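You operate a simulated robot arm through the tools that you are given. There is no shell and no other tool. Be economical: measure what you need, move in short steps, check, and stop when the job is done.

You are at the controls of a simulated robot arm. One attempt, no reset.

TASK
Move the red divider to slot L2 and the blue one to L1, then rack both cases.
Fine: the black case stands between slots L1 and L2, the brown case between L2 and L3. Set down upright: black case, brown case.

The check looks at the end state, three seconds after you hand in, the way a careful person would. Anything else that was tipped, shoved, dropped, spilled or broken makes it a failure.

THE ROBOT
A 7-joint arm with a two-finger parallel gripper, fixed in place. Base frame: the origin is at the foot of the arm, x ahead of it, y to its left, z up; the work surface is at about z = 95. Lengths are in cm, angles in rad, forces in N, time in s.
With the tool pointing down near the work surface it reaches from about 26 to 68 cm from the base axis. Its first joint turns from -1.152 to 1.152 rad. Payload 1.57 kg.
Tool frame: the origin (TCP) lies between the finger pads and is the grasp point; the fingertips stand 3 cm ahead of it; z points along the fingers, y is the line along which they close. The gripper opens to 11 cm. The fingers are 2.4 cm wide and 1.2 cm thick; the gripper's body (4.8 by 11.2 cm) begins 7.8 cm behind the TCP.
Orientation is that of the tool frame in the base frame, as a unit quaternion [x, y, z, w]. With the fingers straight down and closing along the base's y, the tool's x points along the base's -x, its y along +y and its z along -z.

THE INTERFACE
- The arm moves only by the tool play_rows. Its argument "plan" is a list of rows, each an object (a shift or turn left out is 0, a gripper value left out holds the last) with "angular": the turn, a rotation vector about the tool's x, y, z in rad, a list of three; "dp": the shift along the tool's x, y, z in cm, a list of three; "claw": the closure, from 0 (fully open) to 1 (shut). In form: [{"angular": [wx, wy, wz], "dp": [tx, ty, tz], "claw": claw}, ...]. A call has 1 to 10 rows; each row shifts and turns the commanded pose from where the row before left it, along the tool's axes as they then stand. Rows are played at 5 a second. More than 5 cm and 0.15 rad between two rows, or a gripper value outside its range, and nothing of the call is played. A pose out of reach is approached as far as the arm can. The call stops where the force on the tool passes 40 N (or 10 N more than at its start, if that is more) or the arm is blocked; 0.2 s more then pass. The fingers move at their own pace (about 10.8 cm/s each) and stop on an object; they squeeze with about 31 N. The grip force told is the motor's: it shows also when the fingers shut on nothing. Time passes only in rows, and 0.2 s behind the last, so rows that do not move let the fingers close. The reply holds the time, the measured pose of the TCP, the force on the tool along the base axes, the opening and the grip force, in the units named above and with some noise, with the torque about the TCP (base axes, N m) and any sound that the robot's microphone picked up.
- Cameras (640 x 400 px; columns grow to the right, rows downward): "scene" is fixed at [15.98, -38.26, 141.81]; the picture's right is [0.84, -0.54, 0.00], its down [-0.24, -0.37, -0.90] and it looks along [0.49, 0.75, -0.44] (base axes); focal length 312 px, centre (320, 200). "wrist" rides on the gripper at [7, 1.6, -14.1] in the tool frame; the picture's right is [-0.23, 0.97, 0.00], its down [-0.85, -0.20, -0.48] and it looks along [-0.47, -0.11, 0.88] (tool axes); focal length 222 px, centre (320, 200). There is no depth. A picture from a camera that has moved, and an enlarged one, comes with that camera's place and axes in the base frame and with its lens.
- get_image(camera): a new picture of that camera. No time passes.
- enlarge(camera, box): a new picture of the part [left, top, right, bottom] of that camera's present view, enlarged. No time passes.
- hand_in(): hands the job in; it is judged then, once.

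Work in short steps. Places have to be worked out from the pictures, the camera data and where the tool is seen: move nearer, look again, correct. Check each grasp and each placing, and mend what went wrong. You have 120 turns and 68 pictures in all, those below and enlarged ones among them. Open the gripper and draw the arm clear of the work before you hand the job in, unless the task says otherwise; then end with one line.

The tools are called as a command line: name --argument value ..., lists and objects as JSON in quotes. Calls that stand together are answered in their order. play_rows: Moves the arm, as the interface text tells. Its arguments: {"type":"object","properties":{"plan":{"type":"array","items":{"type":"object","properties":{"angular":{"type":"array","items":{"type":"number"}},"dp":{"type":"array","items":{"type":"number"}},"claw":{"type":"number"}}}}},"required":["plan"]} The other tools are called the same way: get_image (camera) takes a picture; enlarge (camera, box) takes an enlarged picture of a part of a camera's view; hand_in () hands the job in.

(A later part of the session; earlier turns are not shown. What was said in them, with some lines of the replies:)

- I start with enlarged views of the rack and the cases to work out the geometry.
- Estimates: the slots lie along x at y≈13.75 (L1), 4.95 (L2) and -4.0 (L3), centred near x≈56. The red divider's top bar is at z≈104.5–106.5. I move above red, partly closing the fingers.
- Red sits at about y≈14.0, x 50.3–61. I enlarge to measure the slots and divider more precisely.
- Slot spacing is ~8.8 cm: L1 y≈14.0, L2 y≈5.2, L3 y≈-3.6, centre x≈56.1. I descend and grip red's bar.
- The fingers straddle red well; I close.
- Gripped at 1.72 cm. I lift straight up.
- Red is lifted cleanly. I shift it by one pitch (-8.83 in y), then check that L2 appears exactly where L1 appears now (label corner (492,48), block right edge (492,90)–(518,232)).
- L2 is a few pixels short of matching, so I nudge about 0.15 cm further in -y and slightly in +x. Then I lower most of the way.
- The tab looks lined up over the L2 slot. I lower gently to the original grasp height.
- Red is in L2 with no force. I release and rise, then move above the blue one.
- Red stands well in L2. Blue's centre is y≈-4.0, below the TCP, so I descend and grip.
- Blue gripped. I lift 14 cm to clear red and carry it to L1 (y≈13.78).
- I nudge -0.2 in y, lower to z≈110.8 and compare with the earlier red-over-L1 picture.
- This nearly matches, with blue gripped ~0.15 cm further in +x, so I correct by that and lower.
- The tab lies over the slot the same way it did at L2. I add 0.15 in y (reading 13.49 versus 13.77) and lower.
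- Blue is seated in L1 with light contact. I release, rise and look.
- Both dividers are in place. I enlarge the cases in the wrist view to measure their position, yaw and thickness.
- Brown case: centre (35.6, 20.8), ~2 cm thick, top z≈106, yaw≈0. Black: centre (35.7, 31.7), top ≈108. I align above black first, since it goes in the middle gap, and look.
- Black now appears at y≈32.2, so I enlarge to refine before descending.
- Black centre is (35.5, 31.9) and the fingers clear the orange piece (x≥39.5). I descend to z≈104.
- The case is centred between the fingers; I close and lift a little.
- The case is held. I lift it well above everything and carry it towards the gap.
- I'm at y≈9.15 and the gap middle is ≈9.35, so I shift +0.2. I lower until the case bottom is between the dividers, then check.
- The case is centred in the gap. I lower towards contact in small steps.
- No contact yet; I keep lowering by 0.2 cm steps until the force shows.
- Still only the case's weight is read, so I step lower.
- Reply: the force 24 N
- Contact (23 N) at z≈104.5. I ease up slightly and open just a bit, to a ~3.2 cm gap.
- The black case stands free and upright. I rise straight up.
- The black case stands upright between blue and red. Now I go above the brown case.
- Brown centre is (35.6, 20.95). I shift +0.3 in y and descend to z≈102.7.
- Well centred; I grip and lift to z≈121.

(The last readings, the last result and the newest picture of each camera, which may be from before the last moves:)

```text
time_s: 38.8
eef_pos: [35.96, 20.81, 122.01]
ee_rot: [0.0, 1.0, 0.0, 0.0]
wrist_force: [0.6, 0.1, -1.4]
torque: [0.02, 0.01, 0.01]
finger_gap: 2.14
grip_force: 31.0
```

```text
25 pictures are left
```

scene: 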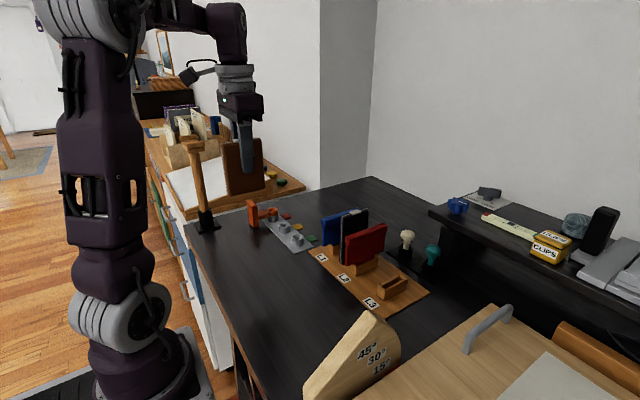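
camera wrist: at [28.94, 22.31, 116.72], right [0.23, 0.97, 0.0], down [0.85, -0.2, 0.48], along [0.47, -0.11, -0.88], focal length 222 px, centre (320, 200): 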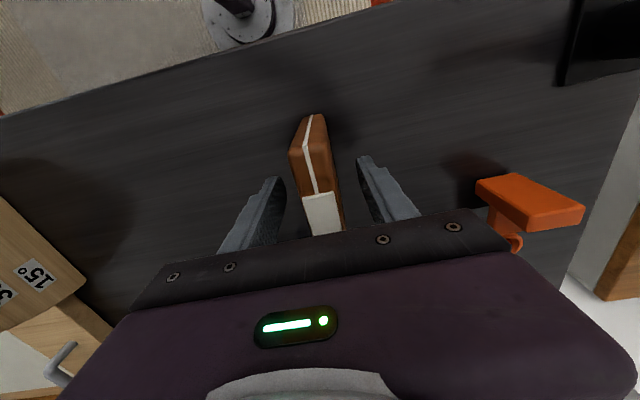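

Held. I carry it to above the L2–L3 gap at (56.1, 0.5).

play_rows --plan '[{"dp": [-3.36, -3.38, 0]}, {"dp": [-3.36, -3.38, 0]}, {"dp": [-3.36, -3.38, 0]}, {"dp": [-3.36, -3.38, 0]}, {"dp": [-3.36, -3.38, 0]}, {"dp": [-3.36, -3.38, 0]}, {}, {}]'

play_rows --plan '[{"dp": [0, 0, 3]}, {"dp": [0, 0, 3]}, {"dp": [0, 0, 3]}, {"dp": [0, 0, 2]}, {}]'

enlarge --camera "wrist" --box '[180, 60, 460, 240]'

enlarge --camera "scene" --box '[300, 150, 440, 310]'

```text
time_s: 40.6
eef_pos: [56.22, 0.7, 122.07]
ee_rot: [0.0, 1.0, 0.0, -0.001]
wrist_force: [0.4, 0.3, -1.3]
torque: [0.02, 0.0, -0.06]
finger_gap: 2.17
grip_force: 30.3
```

```text
time_s: 41.8
eef_pos: [56.25, 0.9, 110.9]
ee_rot: [0.0, 1.0, 0.0, 0.0]
wrist_force: [0.1, -0.5, -1.2]
torque: [0.01, -0.04, 0.01]
finger_gap: 2.17
grip_force: 30.6
```

```text
2.22 times, centred on (320, 150) of wrist
camera zoom: at [49.2, 2.43, 124.98], right [0.23, 0.97, 0.0], down [0.85, -0.2, 0.48], along [0.47, -0.11, -0.88], focal length 494 px, centre (320, 311)
```

zoom: 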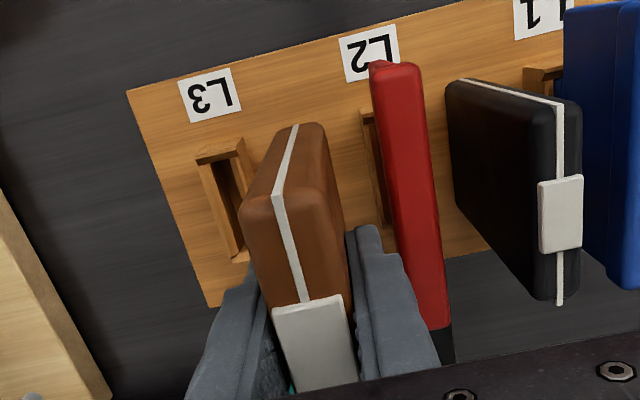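

```text
2.50 times, centred on (370, 230) of scene
camera zoom: at [15.98, -38.26, 141.81], right [0.84, -0.54, 0.0], down [-0.24, -0.37, -0.9], along [0.49, 0.75, -0.44], focal length 781 px, centre (195, 125)
```

zoom: 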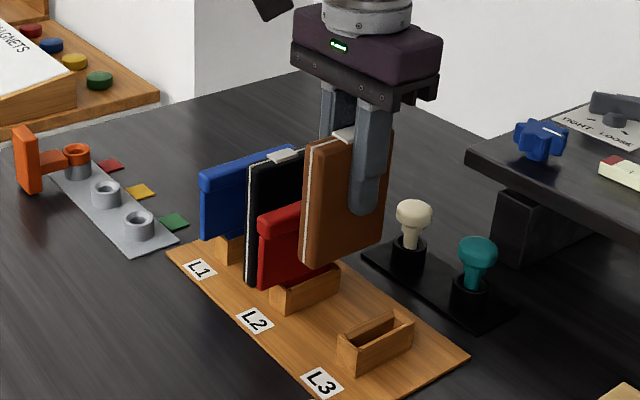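

I shift -0.35 in y to be centred, then lower to near contact (expected z≈103.2).

play_rows --plan '[{"dp": [0, -0.35, 2]}, {"dp": [0, 0, 2]}, {"dp": [0, 0, 2]}, {"dp": [0, 0, 1]}, {"dp": [0, 0, 0.2]}, {}]'

```text
time_s: 43.2
eef_pos: [56.1, 0.28, 103.56]
ee_rot: [0.0, 1.0, 0.001, 0.0]
wrist_force: [0.0, 0.0, -1.4]
torque: [0.02, 0.02, 0.0]
finger_gap: 2.15
grip_force: 31.5
```

No contact yet, so I go on in small steps.

play_rows --plan '[{"dp": [0, 0, 0.15]}, {"dp": [0, 0, 0.15]}, {}]'

```text
time_s: 44.0
eef_pos: [56.08, 0.17, 103.26]
ee_rot: [0.0, 1.0, 0.0, 0.0]
wrist_force: [-0.2, 0.3, -1.2]
torque: [-0.02, -0.02, 0.0]
finger_gap: 2.15
grip_force: 30.9
```

Still free; two more small steps, with +0.15 in y since the reading is 0.17.

play_rows --plan '[{"dp": [0, 0.15, 0.12]}, {"dp": [0, 0, 0.1]}, {}]'

```text
time_s: 44.8
eef_pos: [55.87, 0.39, 103.32]
ee_rot: [0.002, 1.0, 0.0, 0.0]
wrist_force: [0.5, -0.5, 0.0]
torque: [0.01, -0.01, 0.01]
finger_gap: 2.17
grip_force: 30.7
```

Force has come up from -1.3 to 0, so the case is just touching. One more 0.08 cm step, then I open slightly.

play_rows --plan '[{"dp": [0, 0, 0.07]}, {}]'

```text
time_s: 45.4
eef_pos: [55.97, 0.45, 103.04]
ee_rot: [0.0, 1.0, 0.0, 0.0]
wrist_force: [-0.5, 0.0, -1.9]
torque: [0.02, -0.01, 0.0]
finger_gap: 2.16
grip_force: 31.3
```

The weight is still carried, so that was noise. I continue down.

play_rows --plan '[{"dp": [0, 0, 0.12]}, {}]'

```text
time_s: 46.0
eef_pos: [55.97, 0.41, 103.07]
ee_rot: [0.0, 1.0, 0.0, 0.001]
wrist_force: [-4.7, 1.6, 14.3]
torque: [0.09, 0.22, -0.01]
finger_gap: 2.14
grip_force: 31.0
```

Clear contact (14 N). I ease up a touch and open slightly.

play_rows --plan '[{"dp": [0, 0, -0.08]}, {"claw": 0.67}, {}, {}]'

enlarge --camera "wrist" --box '[180, 60, 460, 240]'

```text
time_s: 47.0
eef_pos: [56.02, 0.34, 102.99]
ee_rot: [0.0, 1.0, -0.001, 0.0]
wrist_force: [0.0, 0.3, 0.4]
torque: [-0.01, -0.04, 0.02]
finger_gap: 3.6
grip_force: 0.0
```

```text
2.22 times, centred on (320, 150) of wrist
camera zoom: at [49.11, 1.99, 117.08], right [0.23, 0.97, 0.0], down [0.85, -0.2, 0.48], along [0.47, -0.11, -0.88], focal length 494 px, centre (320, 311)
```

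zoom: 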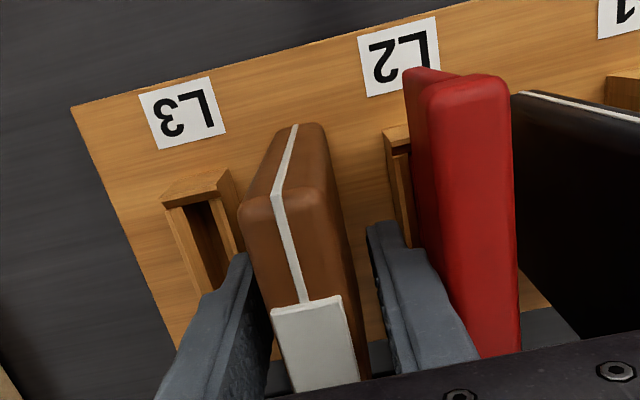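

Brown stands free. I rise straight up and retract the arm.

play_rows --plan '[{"dp": [0, 0, -1.5]}, {"dp": [0, 0, -3]}, {"dp": [0, 0, -4]}, {"dp": [0, 0, -4.5]}, {"dp": [0, 0, -4.5]}, {"dp": [4.5, 0, 0]}, {"dp": [4.5, 0, 0]}, {"dp": [4.5, 0, 0]}, {"dp": [4.5, 0, 0], "claw": 0}, {}]'

enlarge --camera "scene" --box '[290, 180, 450, 320]'

get_image --camera "wrist"

get_image --camera "scene"

```text
time_s: 49.2
eef_pos: [37.86, 0.2, 120.83]
ee_rot: [0.0, 1.0, -0.001, 0.001]
wrist_force: [-0.3, -0.5, 0.5]
torque: [0.01, -0.01, 0.02]
finger_gap: 10.99
grip_force: 0.1
```

```text
2.86 times, centred on (370, 250) of scene
camera zoom: at [15.97, -38.26, 141.81], right [0.84, -0.54, 0.0], down [-0.24, -0.37, -0.9], along [0.49, 0.75, -0.44], focal length 893 px, centre (177, 57)
```

zoom: 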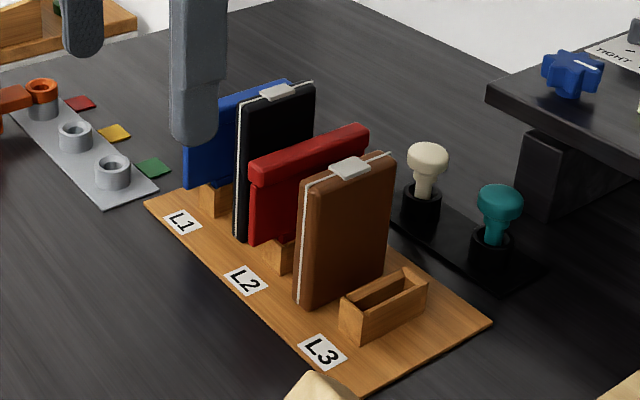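

```text
20 pictures are left
camera wrist: at [31.05, 1.79, 134.87], right [0.23, 0.97, 0.0], down [0.85, -0.2, 0.48], along [0.47, -0.11, -0.88], focal length 222 px, centre (320, 200)
```

wrist: 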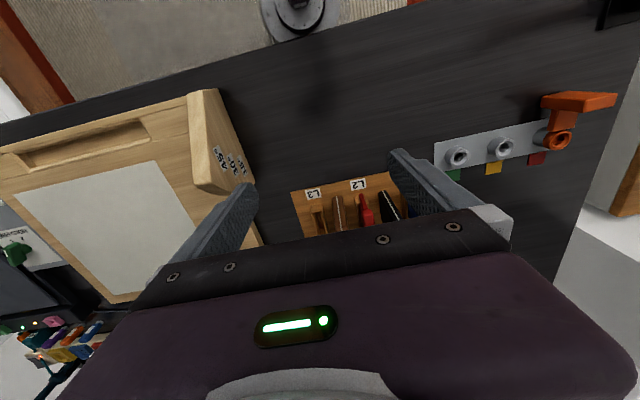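

```text
19 pictures are left
```

scene: 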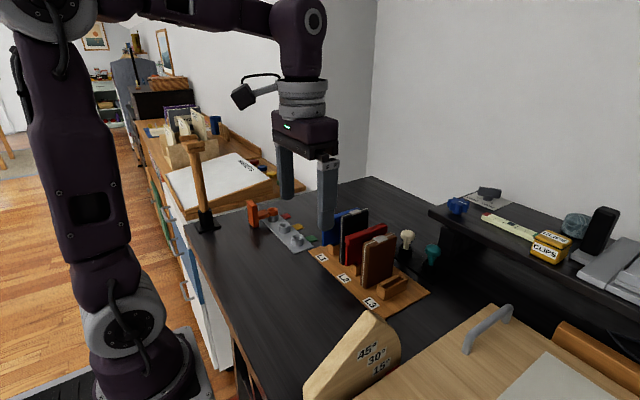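

Blue is in L1, red in L2, and both cases stand upright in their gaps. Nothing else has moved, the gripper is open and the arm is clear, so I hand in.

hand_in

```text
The job is handed in.
```

The job is handed in: red is in L2, blue is in L1, the black case stands upright between L1 and L2, and the brown case stands upright between L2 and L3.
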